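You operate a simulated robot arm through the tools that you are given. There is no shell and no other tool.

You are at the controls of a simulated robot arm. One attempt, no reset.

TASK
Cool the bent blue-end cane with the yellow blower till it sets pale.
Fine: the black dial on the blue jig to COOL before you switch on; then blower off, parked over the red mat; swing the blue-capped lever back from the cane's free end.

It is judged by the outcome, as a careful person would: the job done as asked, and still so three seconds after it is handed in. It fails if anything else is knocked over, pushed out of place, dropped, spilled or broken.

THE ROBOT
A 6-joint arm with a two-finger parallel gripper, fixed in place. Base frame: the origin is at the foot of the arm, x ahead of it, y to its left, z up; the work surface is at about z = 0.86. Lengths are in m, angles in rad, forces in N, time in s.
With the tool pointing down near the work surface it reaches from about 0.3 to 0.66 m from the base axis. Its first joint turns from -2.007 to 2.007 rad. Payload 3.43 kg.
The tool frame sits at the grasp point between the pads (the TCP): z along the fingers, y along the line on which they close. The tips reach 0.034 m beyond it. The gripper opens to 0.128 m. The fingers are 0.024 m wide and 0.012 m thick; the gripper's body (0.048 by 0.13 m) begins 0.096 m behind the TCP.
Orientation is that of the tool frame in the base frame, as a unit quaternion [x, y, z, w]. With the fingers straight down and closing along the base's y, the tool's x points along the base's -x, its y along +y and its z along -z.

THE INTERFACE
- The arm moves only by the tool servo_tool. Its argument "plan" is text: rows parted by semicolons, each of 7 numbers parted by spaces: the turn, a rotation vector about the tool's x, y, z in units of 8 degrees (1.0 is 8 degrees), then the shift along the tool's x, y, z in units of 40 mm (1.0 is 40 mm), then the finger opening in m, from 0 to 0.128. In form: ax ay az tx ty tz grip; .... A call has 1 to 20 rows; each row shifts and turns the commanded pose from where the row before left it, along the tool's axes as they then stand. A call with a number of a shift or a turn outside -1 to 1 is refused whole. Rows are played at 5 a second. More than 0.05 m and 0.15 rad between two rows, or a gripper value outside its range, and nothing of the call is played. Where a pose cannot be reached the arm comes as near as it can. A force on the tool above 60 N (or 10 N above the force at the start of the call, whichever is more), or a blocked arm, ends the call early, and 0.2 s more pass. Each finger travels about 0.153 m/s and halts on what it meets, pressing with about 33 N; the grip force reading is that of the motor and also rises with nothing between the fingers. The clock runs only during rows and for 0.2 s after the last one: add rows that do not move to give the fingers time. It gives the time, the measured TCP pose, the force on the tool (base axes), the opening and the grip force at its end, in the units of the frame above (readings bear some noise), with the torque about the TCP (base axes, N m) and any sound that the robot's microphone picked up.
- Cameras (640 x 400 px; columns grow to the right, rows downward): "scene" is fixed at [0.0497, 0.4996, 1.467]; the picture's right is [-0.92, -0.39, 0.00], its down [-0.19, 0.45, -0.87] and it looks along [0.34, -0.81, -0.48] (base axes); focal length 240 px, centre (320, 200). "wrist" rides on the gripper at [0.076, -0.011, -0.16] in the tool frame; the picture's right is [0.15, 0.99, 0.00], its down [-0.88, 0.13, -0.46] and it looks along [-0.45, 0.07, 0.89] (tool axes); focal length 234 px, centre (320, 200). There is no depth. A picture from a camera that has moved, and an enlarged one, comes with that camera's place and axes in the base frame and with its lens.
- snapshot(camera): a new picture of that camera. The clock stands still meanwhile.
- move_column(by): slides the trunk up (or, below 0, down) by that many m; the arm rides with it, the base frame stays. It gives what a move gives, with no picture.
- close_up(camera, box): a new picture of the part [left, top, right, bottom] of that camera's present view, enlarged. The clock stands still meanwhile.
- hand_in(): hands the job in; it is judged then, once.

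Nothing tells you positions but the pictures and the camera data. Unless the task says otherwise, let go and move clear before handing in.

The tools are called after "Emit:" by a JSON object that holds its "op" and its "data". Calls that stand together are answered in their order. servo_tool: Moves the arm, as the interface text tells. Its arguments: {"type":"object","properties":{"plan":{"type":"string"}},"required":["plan"]} The other tools are called the same way: move_column (by) slides the trunk up or down; snapshot (camera) takes a picture; close_up (camera, box) takes an enlarged picture of a part of a camera's view; hand_in () hands the job in.

At the start:

```text
t: 0.0
position: [0.3749, -0.0259, 1.4146]
tcp_rot: [0.0, 1.0, -0.001, 0.0]
contact_force: [-0.3, 0.2, 0.2]
moment: [0.0, -0.01, 0.01]
opening: 0.128
gripper_force: 0.0
trunk travel left (down, up): [-0.925, 0.065]
```

scene: 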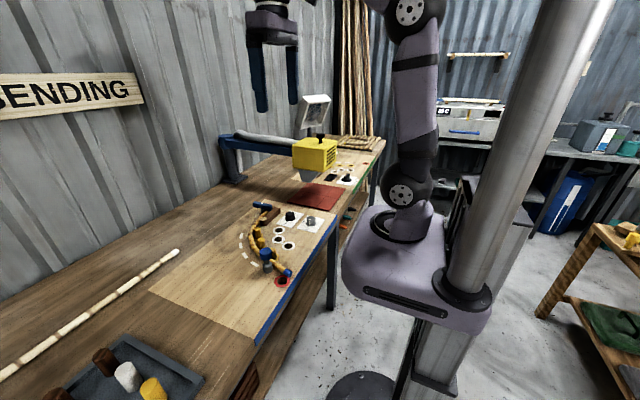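
wrist: 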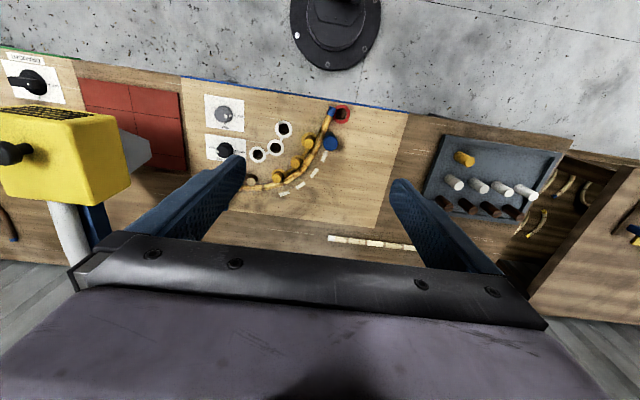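

I see a bench with a blue-edged jig, a bent cane, a yellow blower on an arm over a red mat, and dials. I'll take close-ups before moving anything.

Emit:
{"op": "close_up", "data": {"camera": "scene", "box": [200, 120, 400, 300]}}

Emit:
{"op": "close_up", "data": {"camera": "wrist", "box": [180, 80, 420, 230]}}

Emit:
{"op": "close_up", "data": {"camera": "wrist", "box": [0, 40, 240, 230]}}

Emit:
{"op": "close_up", "data": {"camera": "scene", "box": [230, 190, 340, 290]}}

```text
2.22 times, centred on (300, 210) of scene
camera zoom: at [0.0497, 0.4996, 1.467], right [-0.92, -0.39, 0.0], down [-0.19, 0.45, -0.87], along [0.34, -0.81, -0.48], focal length 533 px, centre (364, 178)
```

zoom: 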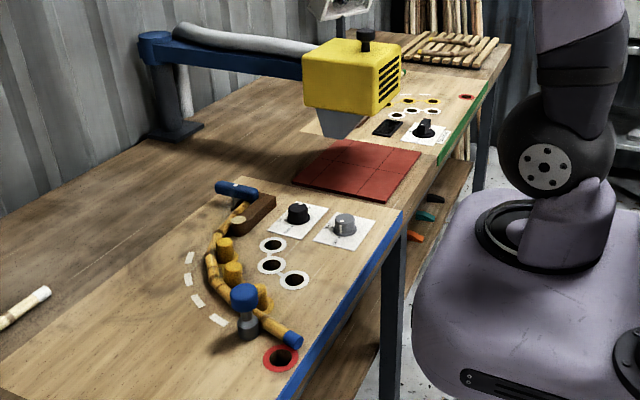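

```text
2.67 times, centred on (300, 155) of wrist
camera zoom: at [0.299, -0.0368, 1.575], right [-0.15, 0.99, 0.0], down [0.88, 0.13, 0.46], along [0.45, 0.07, -0.89], focal length 624 px, centre (373, 320)
```

zoom: 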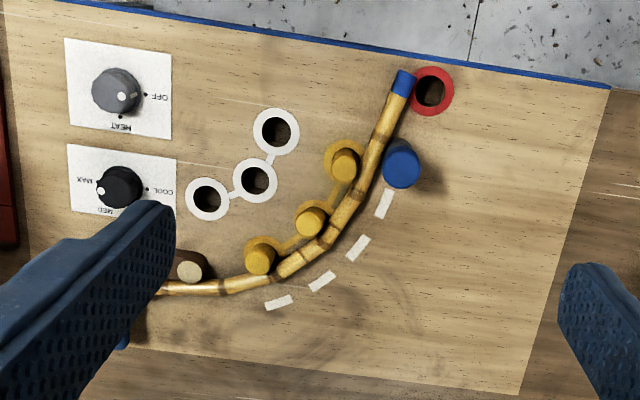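

```text
2.11 times, centred on (120, 135) of wrist
camera zoom: at [0.299, -0.0368, 1.575], right [-0.15, 0.99, 0.0], down [0.88, 0.13, 0.46], along [0.45, 0.07, -0.89], focal length 493 px, centre (741, 337)
```

zoom: 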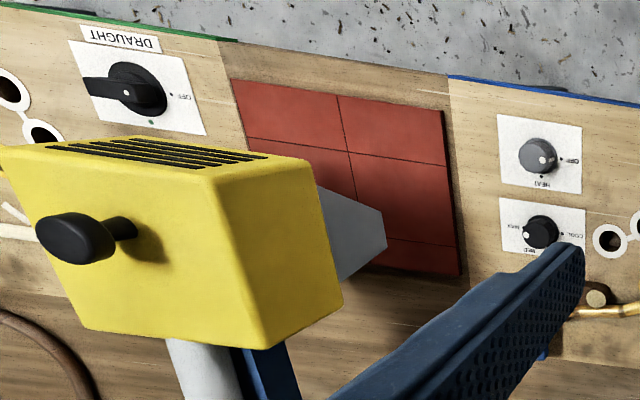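

```text
4.00 times, centred on (285, 240) of scene
camera zoom: at [0.0497, 0.4996, 1.467], right [-0.92, -0.39, 0.0], down [-0.19, 0.45, -0.87], along [0.34, -0.81, -0.48], focal length 959 px, centre (460, 40)
```

zoom: 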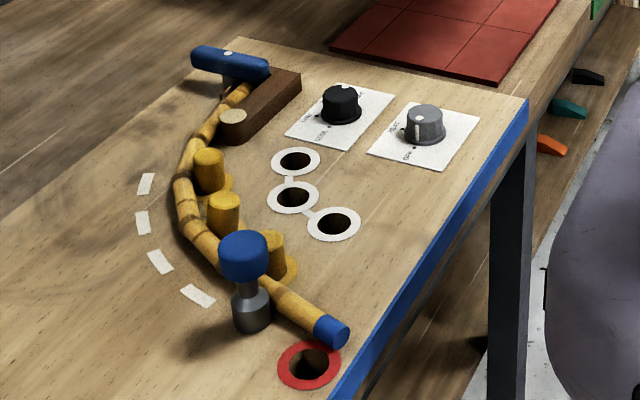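

The cane, clamp and lever are on the blue jig at about y = -0.3 to 0.05, and the blower is at about (0.49, -0.55), over the red mat. I'll enlarge the dials, the lever and the blower's arm before moving.

Emit:
{"op": "close_up", "data": {"camera": "scene", "box": [210, 90, 350, 190]}}

Emit:
{"op": "close_up", "data": {"camera": "scene", "box": [320, 150, 390, 200]}}

Emit:
{"op": "close_up", "data": {"camera": "wrist", "box": [190, 85, 270, 165]}}

Emit:
{"op": "close_up", "data": {"camera": "wrist", "box": [0, 40, 90, 110]}}

Emit:
{"op": "close_up", "data": {"camera": "wrist", "box": [270, 90, 370, 200]}}

Emit:
{"op": "close_up", "data": {"camera": "scene", "box": [290, 85, 340, 185]}}

```text
4.00 times, centred on (280, 140) of scene
camera zoom: at [0.0497, 0.4996, 1.467], right [-0.92, -0.39, 0.0], down [-0.19, 0.45, -0.87], along [0.34, -0.81, -0.48], focal length 959 px, centre (480, 440)
```

zoom: 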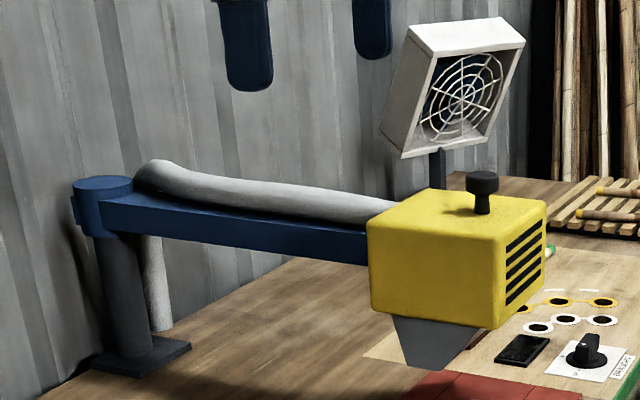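

```text
8.00 times, centred on (355, 175) of scene
camera zoom: at [0.0497, 0.4996, 1.467], right [-0.92, -0.39, 0.0], down [-0.19, 0.45, -0.87], along [0.34, -0.81, -0.48], focal length 1918 px, centre (40, 400)
```

zoom: 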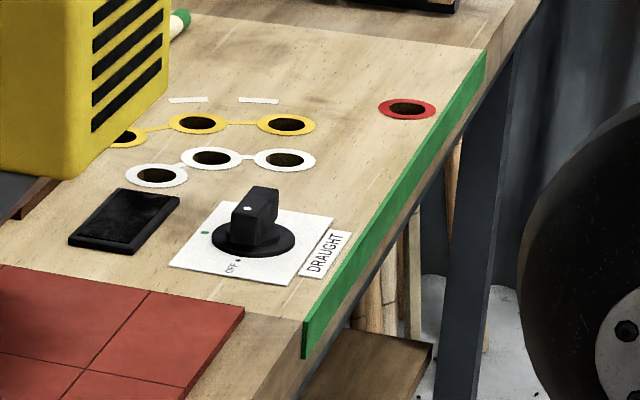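

```text
5.00 times, centred on (230, 125) of wrist
camera zoom: at [0.299, -0.0368, 1.575], right [-0.15, 0.99, 0.0], down [0.88, 0.13, 0.46], along [0.45, 0.07, -0.89], focal length 1171 px, centre (770, 575)
```

zoom: 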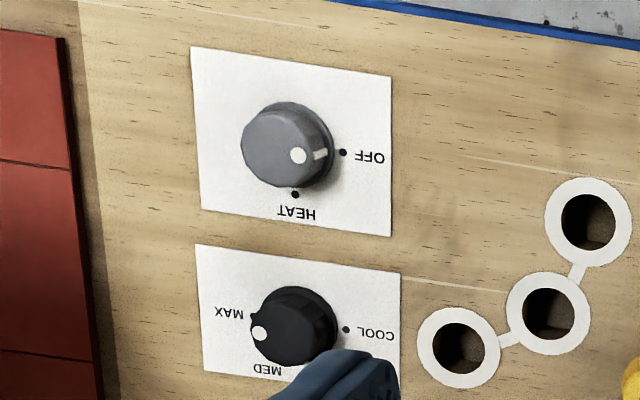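

```text
5.71 times, centred on (45, 75) of wrist
camera zoom: at [0.299, -0.0368, 1.575], right [-0.15, 0.99, 0.0], down [0.88, 0.13, 0.46], along [0.45, 0.07, -0.89], focal length 1338 px, centre (1891, 914)
```

zoom: 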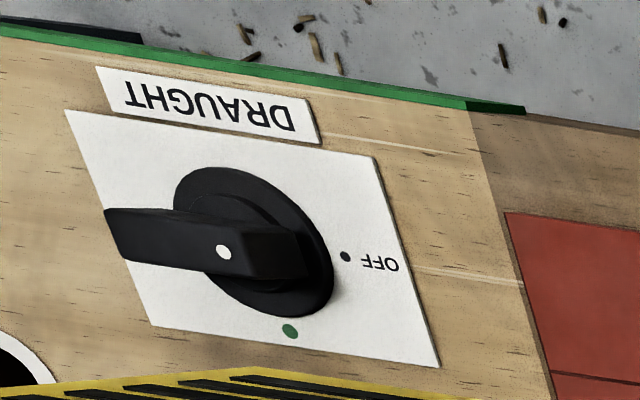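

```text
3.64 times, centred on (320, 145) of wrist
camera zoom: at [0.299, -0.0368, 1.575], right [-0.15, 0.99, 0.0], down [0.88, 0.13, 0.46], along [0.45, 0.07, -0.89], focal length 852 px, centre (320, 400)
```

zoom: 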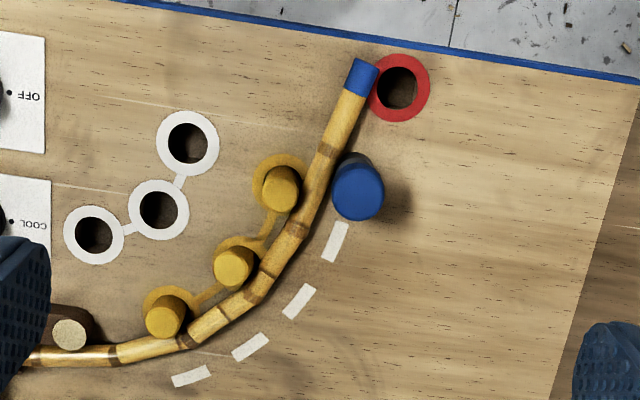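

```text
4.00 times, centred on (315, 135) of scene
camera zoom: at [0.0497, 0.4996, 1.467], right [-0.92, -0.39, 0.0], down [-0.19, 0.45, -0.87], along [0.34, -0.81, -0.48], focal length 959 px, centre (340, 460)
```

zoom: 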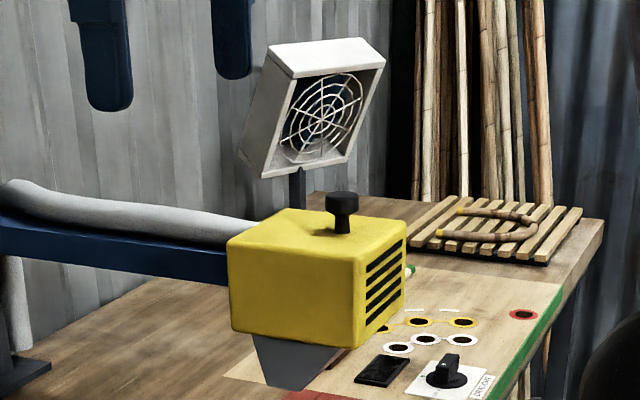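

The blue jig's gray dial reads OFF/HEAT, so I take it as the blower switch. Its black dial is at MAX, and the black DRAUGHT dial on the green jig is for the white fan. I'll move the camera sideways at this height for a better look at the blower arm and the dials.

Emit:
{"op": "servo_tool", "data": {"plan": "0 0 0 0 -1 0 0.128; 0 0 0 0 -1 0 0.128; 0 0 0 0 -1 0 0.128; 0 0 0 0 -1 0 0.128; 0 0 0 0 -1 0 0.128; 0 0 0 0 -1 0 0.128; 0 0 0 0 0 0 0.128"}}

Emit:
{"op": "snapshot", "data": {"camera": "wrist"}}

Emit:
{"op": "snapshot", "data": {"camera": "scene"}}

```text
t: 1.6
position: [0.3727, -0.2662, 1.4132]
tcp_rot: [0.0, 1.0, -0.002, 0.001]
contact_force: [0.1, 0.8, -0.1]
moment: [0.01, 0.0, -0.02]
opening: 0.1278
gripper_force: 0.1
trunk travel left (down, up): [-0.925, 0.065]
```

```text
taken
camera wrist: at [0.2965, -0.2776, 1.5733], right [-0.15, 0.99, 0.0], down [0.88, 0.13, 0.46], along [0.45, 0.06, -0.89], focal length 234 px, centre (320, 200)
```

wrist: 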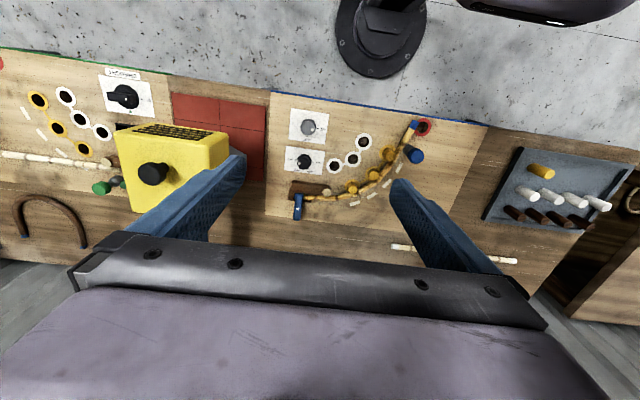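

```text
taken
```

scene: 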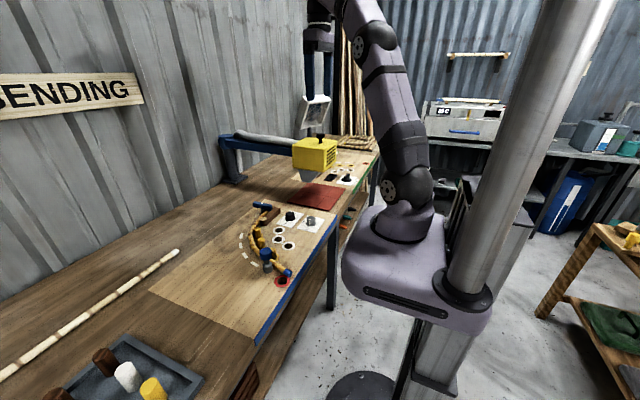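

The view now covers the whole blue jig with the blower beside it. I'll enlarge it to locate the dials, pegs and lever.

Emit:
{"op": "close_up", "data": {"camera": "wrist", "box": [260, 80, 460, 220]}}

Emit:
{"op": "close_up", "data": {"camera": "wrist", "box": [90, 60, 280, 230]}}

Emit:
{"op": "close_up", "data": {"camera": "wrist", "box": [280, 100, 340, 180]}}

```text
2.86 times, centred on (360, 150) of wrist
camera zoom: at [0.2965, -0.2776, 1.5733], right [-0.15, 0.99, 0.0], down [0.88, 0.13, 0.46], along [0.45, 0.06, -0.89], focal length 669 px, centre (206, 343)
```

zoom: 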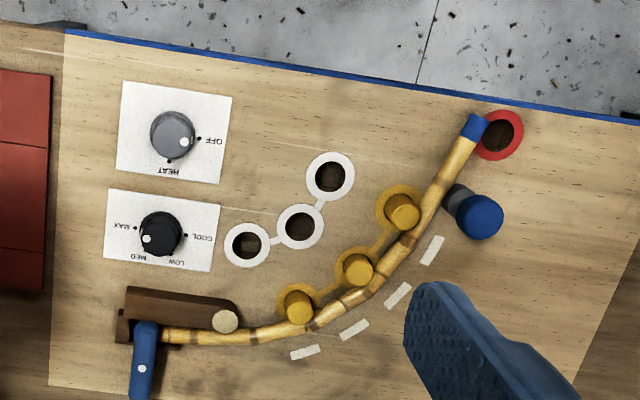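

```text
2.35 times, centred on (185, 145) of wrist
camera zoom: at [0.2965, -0.2776, 1.5733], right [-0.15, 0.99, 0.0], down [0.88, 0.13, 0.46], along [0.45, 0.06, -0.89], focal length 551 px, centre (638, 329)
```

zoom: 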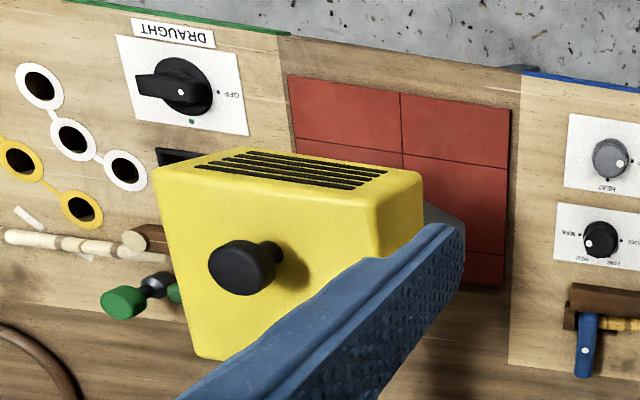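

```text
5.00 times, centred on (310, 140) of wrist
camera zoom: at [0.2965, -0.2776, 1.5733], right [-0.15, 0.99, 0.0], down [0.88, 0.13, 0.46], along [0.45, 0.06, -0.89], focal length 1171 px, centre (370, 500)
```

zoom: 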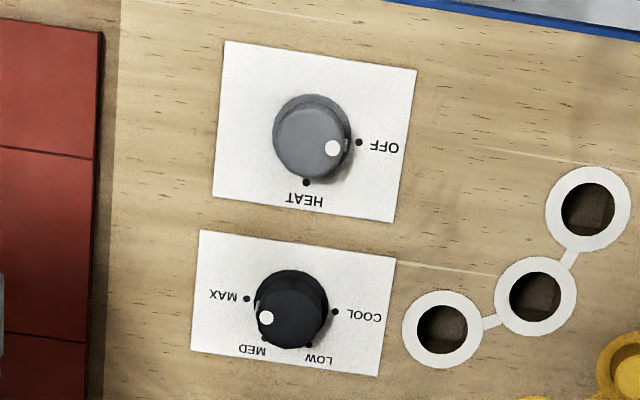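

The black dial at about (0.53, -0.30) has positions MAX, MED, LOW and COOL. The gray OFF/HEAT dial is at about (0.42, -0.30), and the lever post is at about (0.44, 0.015). I still need the blower's pivot and nozzle, so I'll move the camera over and tilt it forward while staying high.

Emit:
{"op": "servo_tool", "data": {"plan": "0 -1 0 0 -0.8 -0.5 0.128; 0 -1 0 0 -0.8 -0.5 0.128; 0 -1 0 0 -0.8 0 0.128; 0 -1 0 0 -0.8 0 0.128; 0 0 0 0 0 0 0.128"}}

Emit:
{"op": "snapshot", "data": {"camera": "wrist"}}

```text
t: 2.8
position: [0.366, -0.3899, 1.4489]
tcp_rot: [-0.001, 0.961, 0.0, 0.276]
contact_force: [0.4, -0.4, -0.6]
moment: [-0.05, 0.0, -0.04]
opening: 0.1282
gripper_force: 0.0
out of reach, approached as far as the arm can: row 2
trunk travel left (down, up): [-0.925, 0.065]
```

```text
taken
camera wrist: at [0.2171, -0.4021, 1.5434], right [-0.12, 0.99, -0.08], down [0.5, 0.13, 0.85], along [0.85, 0.07, -0.51], focal length 234 px, centre (320, 200)
```

wrist: 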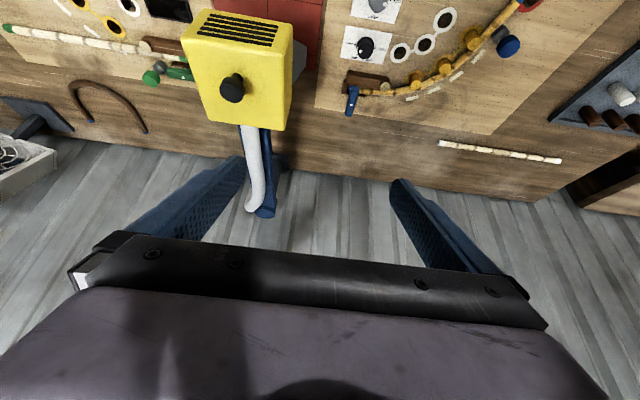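

The boom and the pivot by the wall are now in view. I'll enlarge them.

Emit:
{"op": "close_up", "data": {"camera": "wrist", "box": [170, 0, 370, 220]}}

Emit:
{"op": "close_up", "data": {"camera": "wrist", "box": [0, 0, 240, 200]}}

Emit:
{"op": "close_up", "data": {"camera": "wrist", "box": [320, 0, 560, 160]}}

```text
1.82 times, centred on (270, 110) of wrist
camera zoom: at [0.2171, -0.4021, 1.5434], right [-0.12, 0.99, -0.08], down [0.5, 0.13, 0.85], along [0.85, 0.07, -0.51], focal length 426 px, centre (411, 364)
```

zoom: 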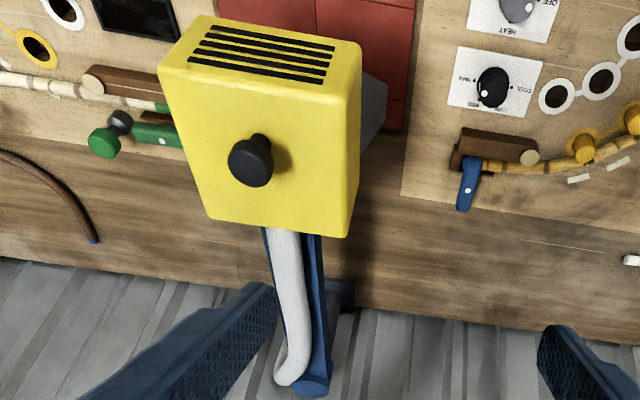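

```text
2.00 times, centred on (120, 100) of wrist
camera zoom: at [0.2171, -0.4021, 1.5434], right [-0.12, 0.99, -0.08], down [0.5, 0.13, 0.85], along [0.85, 0.07, -0.51], focal length 468 px, centre (720, 400)
```

zoom: 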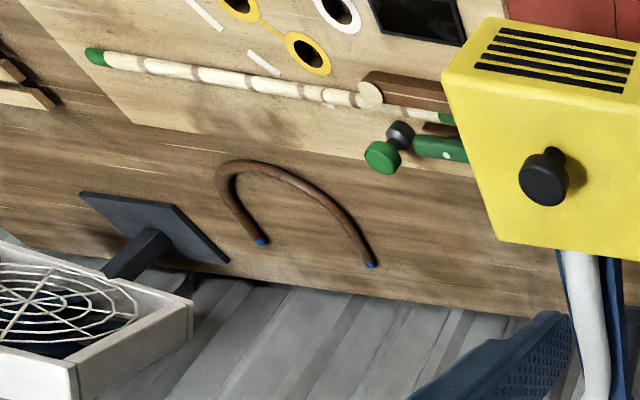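

```text
2.50 times, centred on (440, 80) of wrist
camera zoom: at [0.2171, -0.4021, 1.5434], right [-0.12, 0.99, -0.08], down [0.5, 0.13, 0.85], along [0.85, 0.07, -0.51], focal length 585 px, centre (20, 500)
```

zoom: 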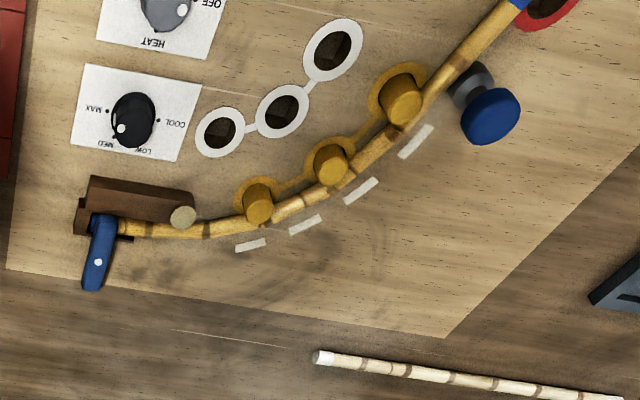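

The box of the blower is centred near (0.51, -0.54, 1.11) and pivots on a post near (1.04, -0.53). The green jig's lever is parked beside its own clamp, which shows what "swung back" looks like. I'll now look at the blower nozzle from the side, with the camera facing -y.

Emit:
{"op": "servo_tool", "data": {"plan": "0 1 0 0 1 0 0.128; 0 1 0 0 1 0 0.128; 0 1 0 0 1 0 0.128; 0 1 0 0 1 0 0.128; 0 0 0 0 1 0 0.128; 0 0 0 0 1 0 0.128; 0 0 0 0 1 0 0.128; 0 0 1 0 0 1 0.128; 0 0 1 0 0 1 0.128; 0 0 1 0 0 1 0.128; 0 0 1 0 0 1 0.128; 0 0 1 0 0 1 0.128; 0 0 1 0 0 0.5 0.128; 0 0 1 0 0 0 0.128; 0 0 1 0 0 0 0.128; 0 0 1 0 0 0 0.128; 0 0 1 0 0 0 0.128; 0 0 1 0 0 0 0.128; 0 0 0.25 0 0 0 0.128; 0 0 0 0 0 0 0.128"}}

Emit:
{"op": "snapshot", "data": {"camera": "wrist"}}

Emit:
{"op": "snapshot", "data": {"camera": "scene"}}

```text
t: 7.0
position: [0.3622, -0.1041, 1.2119]
tcp_rot: [0.708, 0.706, 0.0, 0.0]
contact_force: [0.4, 0.3, -1.1]
moment: [0.01, -0.03, -0.01]
opening: 0.1278
gripper_force: 0.1
out of reach, approached as far as the arm can: row 3, 4
trunk travel left (down, up): [-0.925, 0.065]
```

```text
taken
camera wrist: at [0.3517, -0.029, 1.3708], right [0.99, 0.15, 0.0], down [0.13, -0.88, 0.46], along [0.07, -0.45, -0.89], focal length 234 px, centre (320, 200)
```

wrist: 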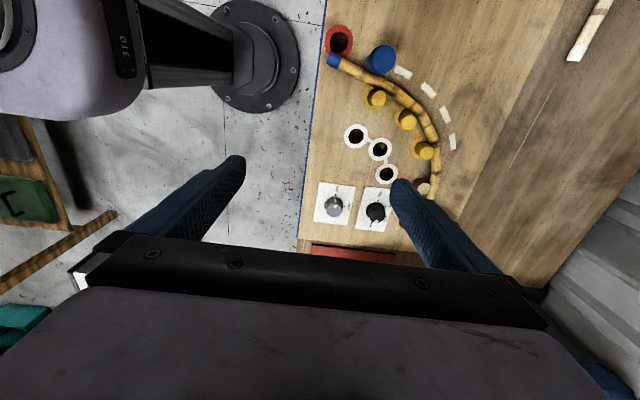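

```text
taken
```

scene: 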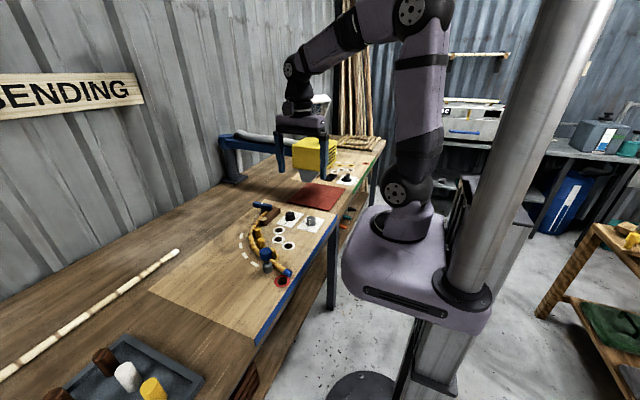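

The camera faces -y now but points too steeply down. I'll tilt it toward -y to see the blower side-on.

Emit:
{"op": "servo_tool", "data": {"plan": "0 -1 0 0 0 0 0.128; 0 -1 0 0 0 0 0.128; 0 -1 0 0 0 0 0.128; 0 -1 0 0 0 0 0.128; 0 -1 0 0 0 0 0.128; 0 0 0 0 0 0 0.128"}}

Emit:
{"op": "snapshot", "data": {"camera": "wrist"}}

```text
t: 8.4
position: [0.3624, -0.1057, 1.2111]
tcp_rot: [0.664, 0.664, -0.242, 0.242]
contact_force: [-0.4, -0.1, 0.7]
moment: [0.02, 0.01, 0.03]
opening: 0.1281
gripper_force: 0.1
trunk travel left (down, up): [-0.925, 0.065]
```

```text
taken
camera wrist: at [0.352, 0.0554, 1.2846], right [0.99, 0.11, -0.09], down [0.13, -0.38, 0.92], along [0.07, -0.92, -0.39], focal length 234 px, centre (320, 200)
```

wrist: 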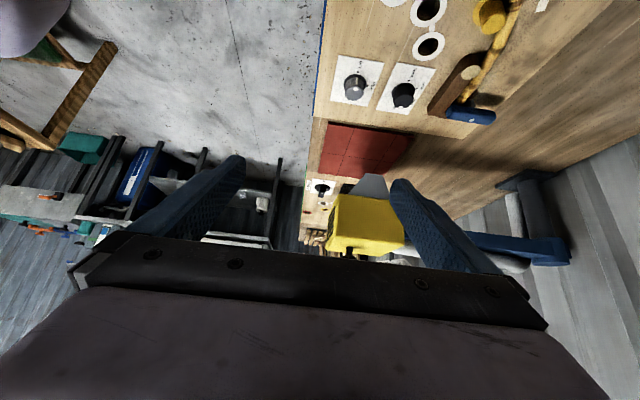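

Emit:
{"op": "close_up", "data": {"camera": "wrist", "box": [300, 110, 420, 270]}}

Emit:
{"op": "close_up", "data": {"camera": "wrist", "box": [310, 0, 520, 140]}}

Emit:
{"op": "close_up", "data": {"camera": "wrist", "box": [420, 150, 600, 280]}}

```text
2.50 times, centred on (360, 190) of wrist
camera zoom: at [0.352, 0.0554, 1.2846], right [0.99, 0.11, -0.09], down [0.13, -0.38, 0.92], along [0.07, -0.92, -0.39], focal length 585 px, centre (220, 225)
```

zoom: 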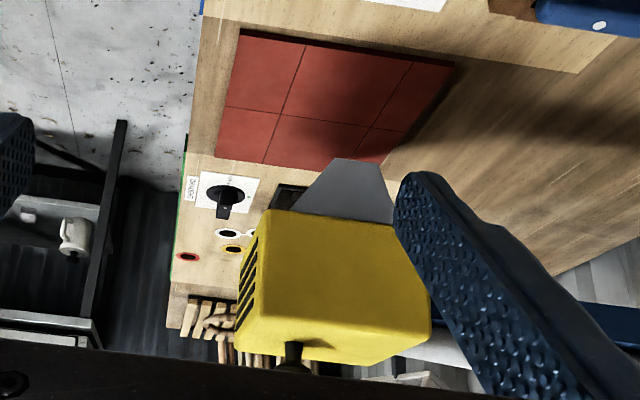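

```text
2.86 times, centred on (415, 70) of wrist
camera zoom: at [0.352, 0.0554, 1.2846], right [0.99, 0.11, -0.09], down [0.13, -0.38, 0.92], along [0.07, -0.92, -0.39], focal length 669 px, centre (49, 571)
```

zoom: 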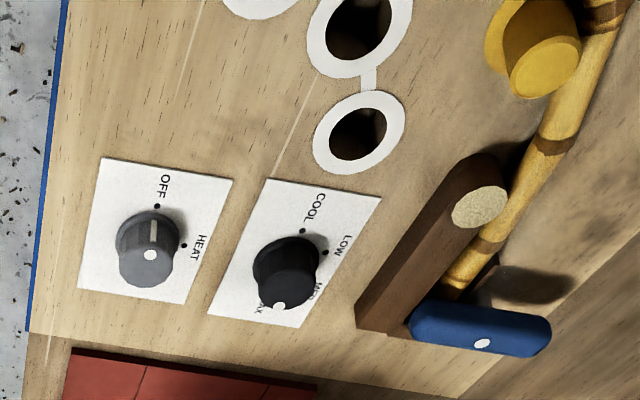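

```text
3.08 times, centred on (510, 215) of wrist
camera zoom: at [0.352, 0.0554, 1.2846], right [0.99, 0.11, -0.09], down [0.13, -0.38, 0.92], along [0.07, -0.92, -0.39], focal length 720 px, centre (-265, 154)
```

zoom: 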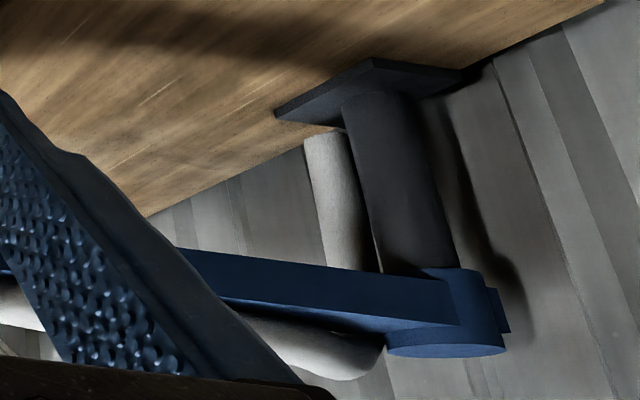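

The nozzle tip is near (0.52, -0.45, 0.985), and the black dial's dot is at MAX. I'll level the tool and go above the black dial, closing along x so I can turn it 180° counter-clockwise to COOL.

Emit:
{"op": "servo_tool", "data": {"plan": "0 1 0 0 0 0 0.128; 0 1 0 0 0 0 0.128; 0 1 0 0 0 0 0.128; 0 1 0 0 0 0 0.128; 0 1 0 0 0 0 0.128; 0 0 0 -0.8 0.69 0 0.128; 0 0 0 -0.8 0.69 0 0.128; 0 0 0 -0.8 0.69 0 0.128; 0 0 0 -0.8 0.69 0 0.128; 0 0 0 -0.8 0.69 0 0.128; 0 0 0 -0.8 0.69 0 0.128; 0 0 0 0 0 1 0.128; 0 0 0 0 0 1 0.128; 0 0 0 0 0 1 0.128; 0 0 0 0 0 0 0.128"}}

Emit:
{"op": "snapshot", "data": {"camera": "wrist"}}

Emit:
{"op": "snapshot", "data": {"camera": "scene"}}

```text
t: 11.6
position: [0.5281, -0.2953, 1.0913]
tcp_rot: [0.707, 0.707, 0.0, 0.0]
contact_force: [0.1, -0.4, 0.6]
moment: [-0.01, 0.02, -0.01]
opening: 0.1279
gripper_force: 0.1
trunk travel left (down, up): [-0.925, 0.065]
```

```text
taken
camera wrist: at [0.5179, -0.22, 1.2509], right [0.99, 0.15, 0.0], down [0.13, -0.88, 0.46], along [0.07, -0.45, -0.89], focal length 234 px, centre (320, 200)
```

wrist: 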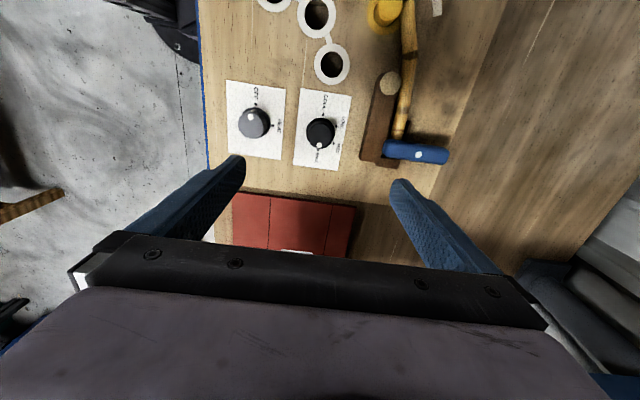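

```text
taken
```

scene: 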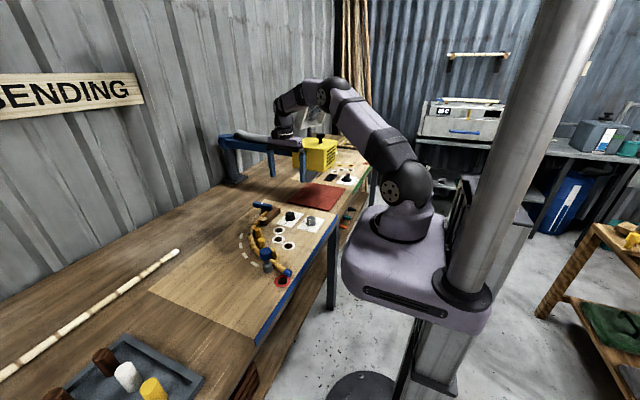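

The black dial is nearly straight below the gripper. I'll take a close-up to fine-align and see the cap and dot.

Emit:
{"op": "close_up", "data": {"camera": "wrist", "box": [270, 80, 370, 180]}}

Emit:
{"op": "close_up", "data": {"camera": "wrist", "box": [220, 70, 460, 190]}}

Emit:
{"op": "close_up", "data": {"camera": "scene", "box": [200, 100, 360, 220]}}

```text
4.00 times, centred on (320, 130) of wrist
camera zoom: at [0.5179, -0.22, 1.2509], right [0.99, 0.15, 0.0], down [0.13, -0.88, 0.46], along [0.07, -0.45, -0.89], focal length 937 px, centre (320, 480)
```

zoom: 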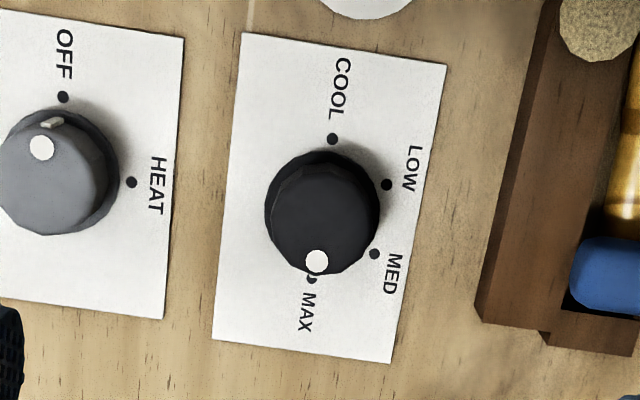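

```text
2.67 times, centred on (340, 130) of wrist
camera zoom: at [0.5179, -0.22, 1.2509], right [0.99, 0.15, 0.0], down [0.13, -0.88, 0.46], along [0.07, -0.45, -0.89], focal length 624 px, centre (267, 387)
```

zoom: 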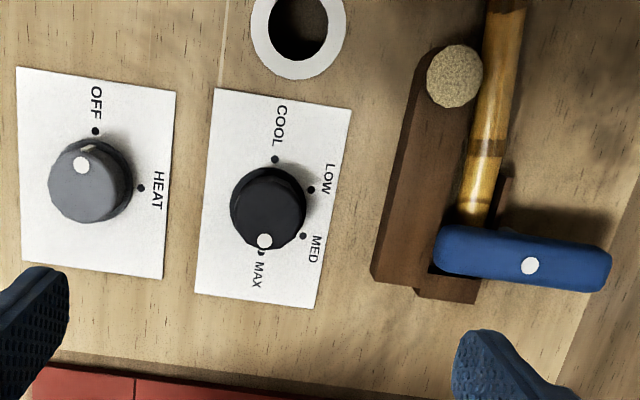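

```text
3.33 times, centred on (280, 160) of scene
camera zoom: at [0.0497, 0.4996, 1.467], right [-0.92, -0.39, 0.0], down [-0.19, 0.45, -0.87], along [0.34, -0.81, -0.48], focal length 799 px, centre (453, 333)
```

zoom: 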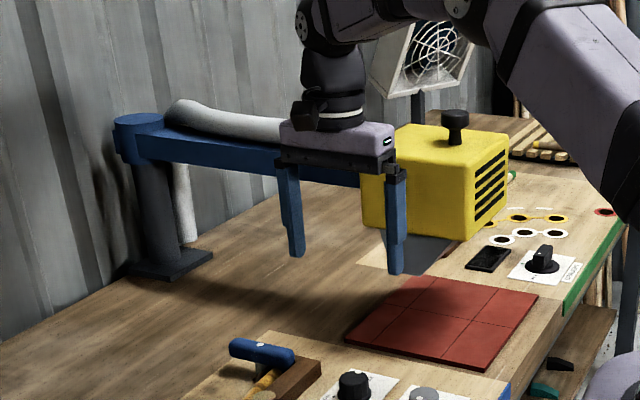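

The dial is within about 1 mm of the tool axis, its skirt is about 46 mm across, and the nearest neighbour is about 70 mm away. I'll narrow the fingers to 0.064 and descend to just above the cap.

Emit:
{"op": "servo_tool", "data": {"plan": "0 0 0 0 0 0 0.064; 0 0 0 0 0.03 0 0.064; 0 0 0 0 0 1 0.064; 0 0 0 0 0 1 0.064; 0 0 0 0 0 1 0.064; 0 0 0 0 0 0.8 0.064; 0 0 0 0 0 0 0.064"}}

Emit:
{"op": "close_up", "data": {"camera": "wrist", "box": [240, 80, 400, 200]}}

Emit:
{"op": "close_up", "data": {"camera": "scene", "box": [240, 150, 360, 250]}}

```text
t: 13.2
position: [0.528, -0.2951, 0.9386]
tcp_rot: [0.707, 0.707, 0.0, 0.0]
contact_force: [-0.1, -0.1, -0.1]
moment: [-0.01, 0.01, 0.0]
opening: 0.0637
gripper_force: 0.0
trunk travel left (down, up): [-0.925, 0.065]
```

```text
3.33 times, centred on (320, 140) of wrist
camera zoom: at [0.5177, -0.2201, 1.099], right [0.99, 0.15, 0.0], down [0.13, -0.88, 0.46], along [0.07, -0.45, -0.89], focal length 781 px, centre (320, 400)
```

zoom: 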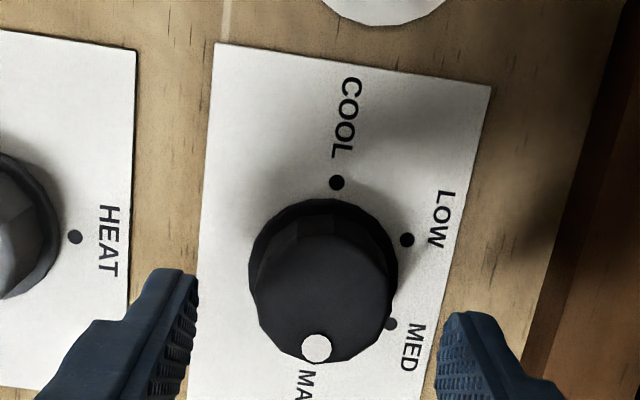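

```text
4.00 times, centred on (300, 200) of scene
camera zoom: at [0.0497, 0.4996, 1.467], right [-0.92, -0.39, 0.0], down [-0.19, 0.45, -0.87], along [0.34, -0.81, -0.48], focal length 959 px, centre (400, 200)
```

zoom: 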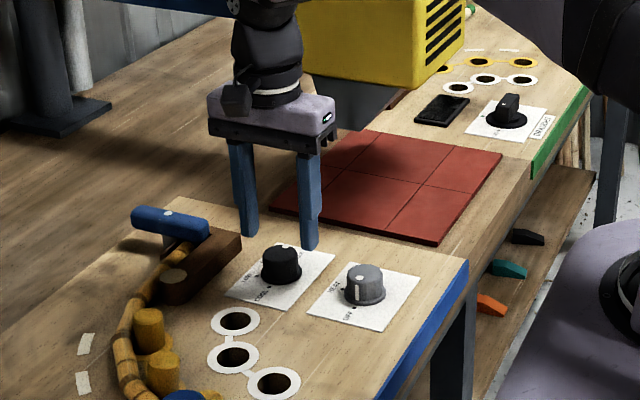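

The fingers straddle the cap and are still well centred. I'll descend around it and close.

Emit:
{"op": "servo_tool", "data": {"plan": "0 0 0 0 0.03 0.45 0.064; 0 0 0 0 0 0.42 0.064; 0 0 0 0 0 0 0.064; 0 0 0 0 0 0 0.036; 0 0 0 0 0 0 0.03; 0 0 0 0 0 0 0.03"}}

Emit:
{"op": "close_up", "data": {"camera": "wrist", "box": [240, 80, 400, 200]}}

```text
t: 14.6
position: [0.528, -0.2948, 0.9038]
tcp_rot: [0.707, 0.707, 0.0, -0.001]
contact_force: [-9.0, -0.7, -1.2]
moment: [-0.25, -0.18, 0.04]
opening: 0.0395
gripper_force: 45.4
trunk travel left (down, up): [-0.925, 0.065]
```

```text
3.33 times, centred on (320, 140) of wrist
camera zoom: at [0.5189, -0.2202, 1.0636], right [0.99, 0.15, 0.0], down [0.13, -0.88, 0.45], along [0.07, -0.45, -0.89], focal length 781 px, centre (320, 400)
```

zoom: 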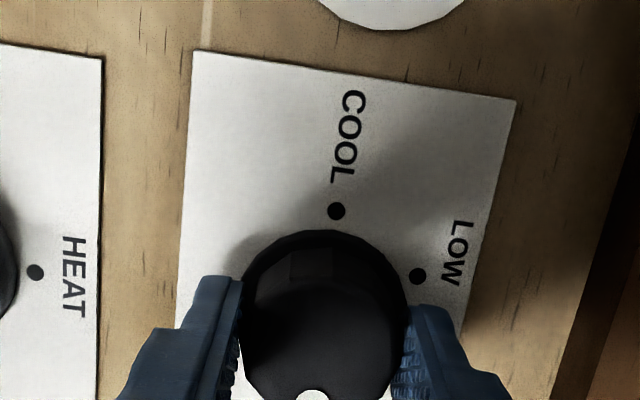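

I have the cap at 39.5 mm opening with a small side load. I'll ease that and start turning counter-clockwise, checking partway.

Emit:
{"op": "servo_tool", "data": {"plan": "0 0 0 0 -0.02 0 0.03; 0 0 -0.5 0 0 0 0.03; 0 0 -0.75 0 0 0 0.03; 0 0 -0.75 0 0 0 0.03; 0 0 -0.75 0 0 0 0.03; 0 0 -0.75 0 0 0 0.03; 0 0 0 0 0 0 0.03"}}

Emit:
{"op": "close_up", "data": {"camera": "wrist", "box": [240, 80, 400, 200]}}

Emit:
{"op": "close_up", "data": {"camera": "scene", "box": [240, 150, 360, 250]}}

```text
t: 16.2
position: [0.5287, -0.2958, 0.9048]
tcp_rot: [0.514, 0.858, 0.001, -0.002]
contact_force: [-4.7, 8.3, -15.6]
moment: [-0.16, -0.92, -0.04]
opening: 0.0398
gripper_force: 45.2
trunk travel left (down, up): [-0.925, 0.065]
```

```text
3.33 times, centred on (320, 140) of wrist
camera zoom: at [0.485, -0.2347, 1.0638], right [0.8, 0.59, 0.0], down [0.53, -0.72, 0.45], along [0.27, -0.36, -0.89], focal length 781 px, centre (320, 400)
```

zoom: 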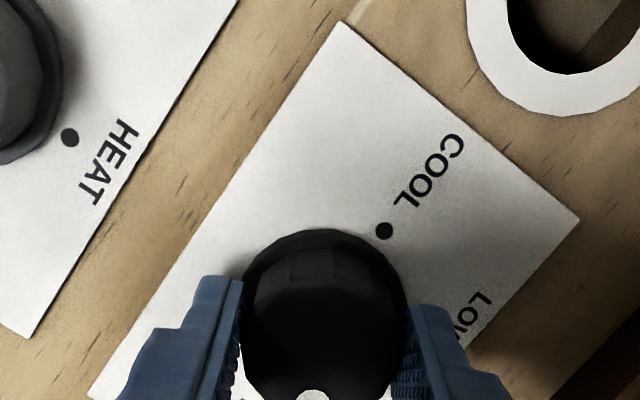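

```text
4.00 times, centred on (300, 200) of scene
camera zoom: at [0.0497, 0.4996, 1.467], right [-0.92, -0.39, 0.0], down [-0.19, 0.45, -0.87], along [0.34, -0.81, -0.48], focal length 959 px, centre (400, 200)
```

zoom: 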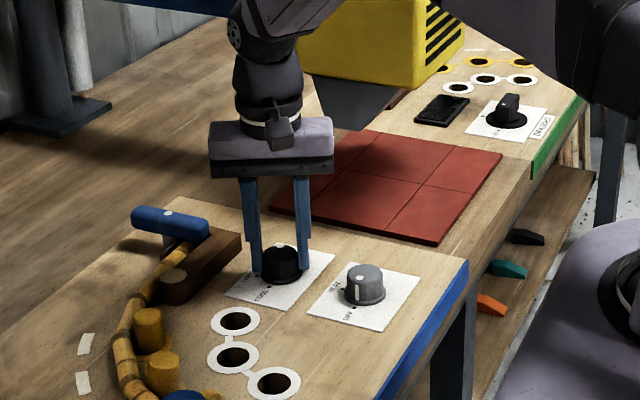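

The dial turns with the fingers and the loads are modest. I'll keep turning.

Emit:
{"op": "servo_tool", "data": {"plan": "0 0 -0.9 0 0 0 0.03; 0 0 -0.9 0 0 0 0.03; 0 0 -0.9 0 0 0 0.03; 0 0 -0.9 0 0 0 0.03; 0 0 -0.9 0 0 0 0.03; 0 0 -0.9 0 0 0 0.03; 0 0 -0.9 0 0 0 0.03; 0 0 -0.9 0 0 0 0.03; 0 0 0 0 0 0 0.03"}}

Emit:
{"op": "close_up", "data": {"camera": "wrist", "box": [240, 80, 400, 200]}}

```text
t: 18.2
position: [0.5294, -0.2956, 0.904]
tcp_rot: [0.037, 0.999, 0.002, -0.002]
contact_force: [-6.6, 14.2, -12.2]
moment: [-0.45, 0.12, 0.02]
opening: 0.0395
gripper_force: 45.2
trunk travel left (down, up): [-0.925, 0.065]
```

```text
3.33 times, centred on (320, 140) of wrist
camera zoom: at [0.4548, -0.3011, 1.0638], right [-0.07, 1.0, 0.0], down [0.89, 0.06, 0.45], along [0.45, 0.03, -0.89], focal length 781 px, centre (320, 400)
```

zoom: 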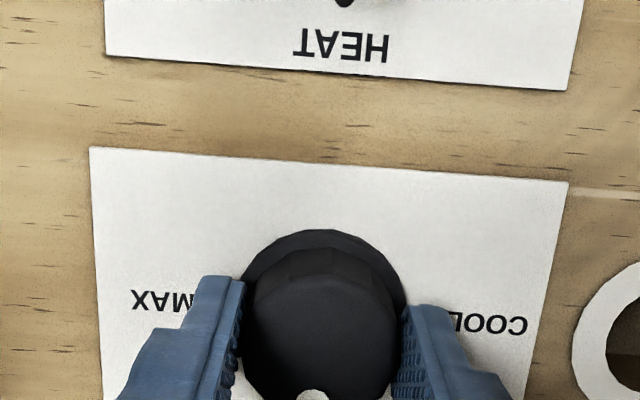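

The dial is about halfway, with its dot facing +x. I'll continue toward COOL.

Emit:
{"op": "servo_tool", "data": {"plan": "0 0 -0.9 0 0 0 0.03; 0 0 -0.9 0 0 0 0.03; 0 0 -0.9 0 0 0 0.03; 0 0 -0.9 0 0 0 0.03; 0 0 -0.9 0 0 0 0.03; 0 0 -0.9 0 0 0 0.03; 0 0 -0.9 0 0 0 0.03; 0 0 -0.9 0 0 0 0.03; 0 0 -0.9 0 0 0 0.03; 0 0 -0.9 0 0 0 0.03; 0 0 0 0 0 0 0.03"}}

Emit:
{"op": "close_up", "data": {"camera": "wrist", "box": [240, 80, 400, 200]}}

```text
t: 20.6
position: [0.5288, -0.2955, 0.9032]
tcp_rot: [-0.557, 0.831, 0.001, 0.0]
contact_force: [-5.6, 17.2, -11.5]
moment: [-0.12, -0.47, 0.02]
opening: 0.0396
gripper_force: 44.9
trunk travel left (down, up): [-0.925, 0.065]
```

```text
3.33 times, centred on (320, 140) of wrist
camera zoom: at [0.5121, -0.3693, 1.0636], right [-0.97, 0.24, 0.0], down [0.21, 0.86, 0.46], along [0.11, 0.44, -0.89], focal length 781 px, centre (320, 400)
```

zoom: 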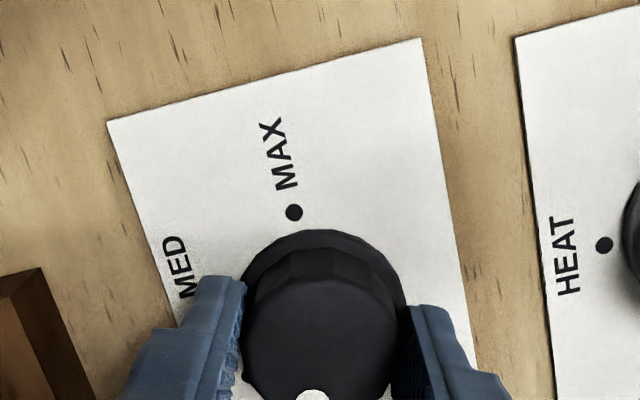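

About 158° has been turned. I'll do the last 22° in small steps.

Emit:
{"op": "servo_tool", "data": {"plan": "0 0 -0.7 0 0 0 0.03; 0 0 -0.7 0 0 0 0.03; 0 0 -0.7 0 0 0 0.03; 0 0 -0.7 0 0 0 0.03; 0 0 0 0 0 0 0.03"}}

Emit:
{"op": "close_up", "data": {"camera": "wrist", "box": [240, 80, 400, 200]}}

Emit:
{"op": "close_up", "data": {"camera": "scene", "box": [240, 150, 360, 250]}}

```text
t: 21.8
position: [0.5303, -0.2945, 0.9031]
tcp_rot: [0.708, -0.706, 0.0, 0.0]
contact_force: [-2.3, 18.5, -11.9]
moment: [0.36, -0.46, -0.05]
opening: 0.0396
gripper_force: 44.5
trunk travel left (down, up): [-0.925, 0.065]
```

```text
3.33 times, centred on (320, 140) of wrist
camera zoom: at [0.5415, -0.3706, 1.0636], right [-0.99, -0.15, 0.0], down [-0.13, 0.88, 0.46], along [-0.07, 0.45, -0.89], focal length 781 px, centre (320, 400)
```

zoom: 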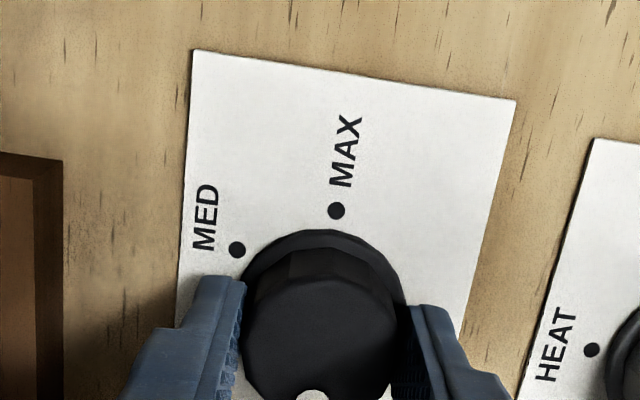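

```text
4.00 times, centred on (300, 200) of scene
camera zoom: at [0.0497, 0.4996, 1.467], right [-0.92, -0.39, 0.0], down [-0.19, 0.45, -0.87], along [0.34, -0.81, -0.48], focal length 959 px, centre (400, 200)
```

zoom: 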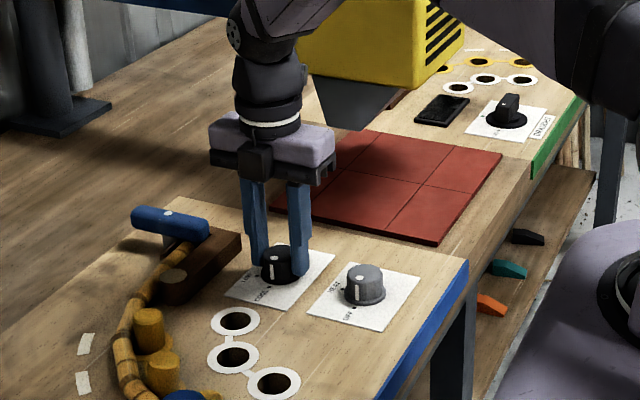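

The dial has turned the full 180°. I'll open, lift straight up and check where the dot points.

Emit:
{"op": "servo_tool", "data": {"plan": "0 0 0 0 0 0 0.064; 0 0 0 0 0 0 0.064; 0 0 0 0 0 -0.7 0.064; 0 0 0 0 0 -1 0.064; 0 0 0 0 0 -1 0.064; 0 0 0 0 0 -1 0.064; 0 0 0 0 0 0 0.064"}}

Emit:
{"op": "close_up", "data": {"camera": "wrist", "box": [240, 70, 460, 200]}}

Emit:
{"op": "close_up", "data": {"camera": "scene", "box": [270, 190, 340, 250]}}

```text
t: 23.4
position: [0.5327, -0.2982, 1.0475]
tcp_rot: [-0.707, 0.707, 0.001, 0.0]
contact_force: [0.3, -1.4, 0.7]
moment: [0.0, 0.03, -0.01]
opening: 0.0641
gripper_force: 0.0
trunk travel left (down, up): [-0.925, 0.065]
```

```text
2.91 times, centred on (350, 135) of wrist
camera zoom: at [0.5452, -0.3748, 1.2084], right [-0.99, -0.15, 0.0], down [-0.13, 0.88, 0.46], along [-0.07, 0.45, -0.89], focal length 681 px, centre (233, 389)
```

zoom: 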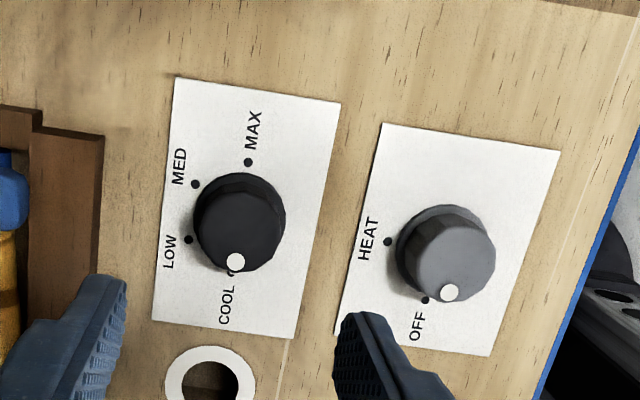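

```text
6.67 times, centred on (305, 220) of scene
camera zoom: at [0.0497, 0.4996, 1.467], right [-0.92, -0.39, 0.0], down [-0.19, 0.45, -0.87], along [0.34, -0.81, -0.48], focal length 1598 px, centre (420, 67)
```

zoom: 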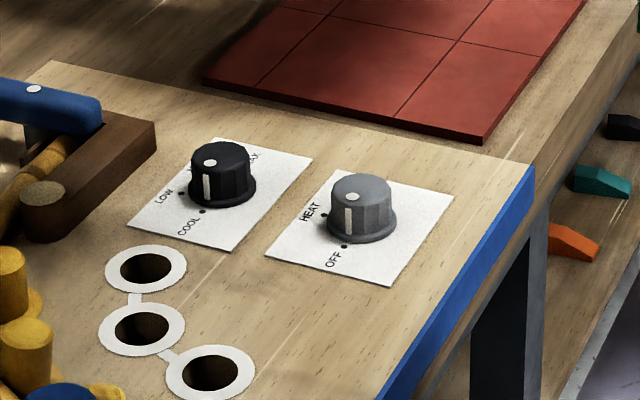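

The black dial is at COOL and the gray one is still OFF. Next I'll use the black handle knob on the blower, at about (0.484, -0.547, 1.19), which is near the edge of reach. I'll raise up, turn the tool and tilt it outward before approaching.

Emit:
{"op": "servo_tool", "data": {"plan": "0 0 0.9 0 0 -1 0.064; 0 0 0.9 0 0 -1 0.064; 0 0 0.9 0 0 -1 0.064; 0 0 0.9 0 0 -1 0.064; 0 0 0.9 0 0 -1 0.064; 0 0 0.9 0 0 0 0.064; 0 0 0.9 0 0 0 0.064; 0 0 0.9 0 0 0 0.064; 0 0 0.9 0 0 0 0.064; 0 0 0.9 0 0 0 0.064; 0 0 0.9 0 0 0 0.064; 0 0 0.9 0 0 0 0.064; 0 0 0.9 0 0 0 0.064; 0 0 0.9 0 0 0 0.064; 0 0 0.9 0 0 0 0.064; 0 0 0.9 0 0 0 0.064; 0 0 0 0 0 0 0.07"}}

Emit:
{"op": "servo_tool", "data": {"plan": "0 -0.9 0 0 -0.3 0 0.07; 0 -0.9 0 0 -0.3 0 0.07; 0 -0.9 0 0 -0.3 0 0.07; 0 -0.9 0 0 -0.3 0 0.07; 0 -0.8 0 0 -0.3 0 0.07; 0 0 0 0 0 0 0.07"}}

Emit:
{"op": "snapshot", "data": {"camera": "wrist"}}

Emit:
{"op": "snapshot", "data": {"camera": "scene"}}

```text
t: 27.0
position: [0.5151, -0.2876, 1.2587]
tcp_rot: [0.219, 0.976, 0.0, -0.002]
contact_force: [0.2, 0.7, -1.0]
moment: [0.01, -0.01, 0.02]
opening: 0.0702
gripper_force: 0.1
out of reach, approached as far as the arm can: row 5, 16
trunk travel left (down, up): [-0.925, 0.065]
```

```text
t: 28.4
position: [0.484, -0.3064, 1.3777]
tcp_rot: [0.218, 0.969, -0.02, 0.113]
contact_force: [0.4, 0.0, -0.1]
moment: [-0.01, 0.02, 0.0]
opening: 0.0702
gripper_force: 0.1
out of reach, approached as far as the arm can: row 1, 2, 3, 4, 5
trunk travel left (down, up): [-0.925, 0.065]
```

```text
taken
camera wrist: at [0.3799, -0.2713, 1.5172], right [0.29, 0.96, -0.02], down [0.74, -0.21, 0.64], along [0.61, -0.2, -0.76], focal length 234 px, centre (320, 200)
```

wrist: 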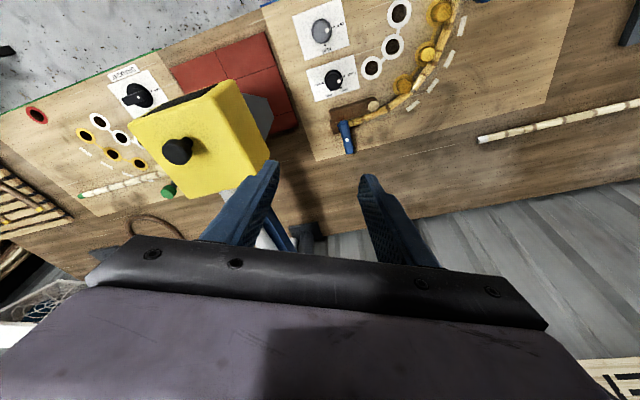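

```text
taken
```

scene: 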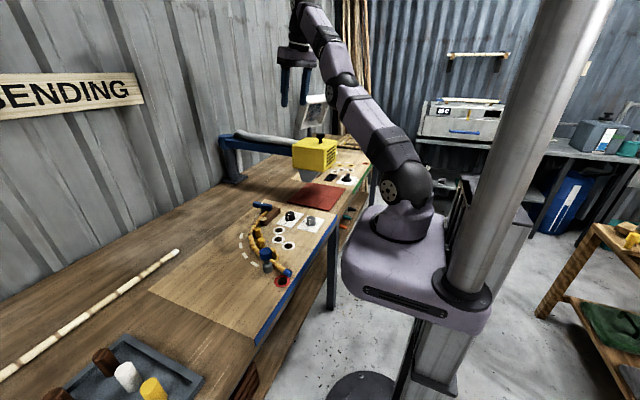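

The arm was stretched near its limit and rose up instead of tilting. I'll pull back toward the base and check that the commanded and measured poses agree.

Emit:
{"op": "servo_tool", "data": {"plan": "0 0 0 1 0 0 0.07; 0 0 0 1 0 0 0.07; 0 0 0 1 0 0 0.07; 0 0 0 0 0 0 0.07; 0 0 0 0 0 0 0.07"}}

```text
t: 29.6
position: [0.4718, -0.3207, 1.3795]
tcp_rot: [0.217, 0.969, -0.02, 0.112]
contact_force: [-0.7, 0.1, 1.1]
moment: [-0.01, -0.01, 0.03]
opening: 0.07
gripper_force: 0.1
out of reach, approached as far as the arm can: row 1, 2, 3
trunk travel left (down, up): [-0.925, 0.065]
```

The arm looks stuck against its stretched pose. I'll undo the tilt and lower the command toward a pose I know it can reach.

Emit:
{"op": "servo_tool", "data": {"plan": "0 0.9 0 0 0 0 0.07; 0 0.9 0 0 0 0 0.07; 0 0.9 0 0 0 0 0.07; 0 0.9 0 0 0 0 0.07; 0 0.8 0 0 0 0 0.07; 0 0 0 0 0 0 0.07; 0 0 0 0 0 0 0.07"}}

Emit:
{"op": "snapshot", "data": {"camera": "scene"}}

```text
t: 31.2
position: [0.3863, -0.2572, 1.2787]
tcp_rot: [0.212, 0.958, 0.047, -0.185]
contact_force: [-0.5, 0.8, -0.4]
moment: [-0.04, 0.01, 0.01]
opening: 0.0699
gripper_force: 0.2
out of reach, approached as far as the arm can: row 1, 2, 3, 4, 5
trunk travel left (down, up): [-0.925, 0.065]
```

```text
taken
```

scene: 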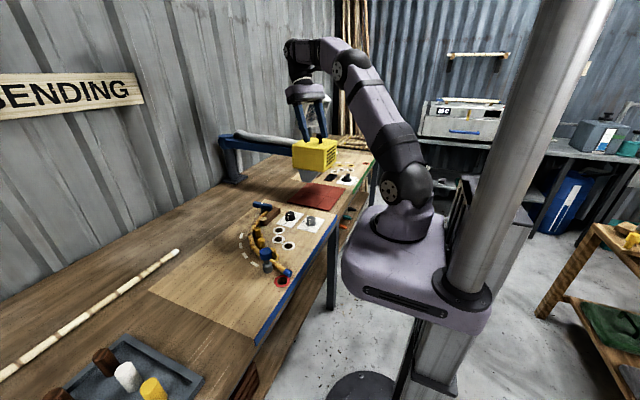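

Rows that can't be reached seem to restart from the reached pose, so the tool now leans inward by about 22°. I'll straighten it well inside the reach.

Emit:
{"op": "servo_tool", "data": {"plan": "0 -0.7 0 0 0 0 0.07; 0 -0.7 0 0 0 0 0.07; 0 -0.7 0 0 0 0 0.07; 0 -0.65 0 0 0 0 0.07; 0 0 0 0 0 0 0.07"}}

```text
t: 32.4
position: [0.3874, -0.2573, 1.2801]
tcp_rot: [0.216, 0.976, 0.006, -0.001]
contact_force: [0.6, 0.6, 0.7]
moment: [-0.02, 0.03, -0.03]
opening: 0.0699
gripper_force: 0.2
trunk travel left (down, up): [-0.925, 0.065]
```

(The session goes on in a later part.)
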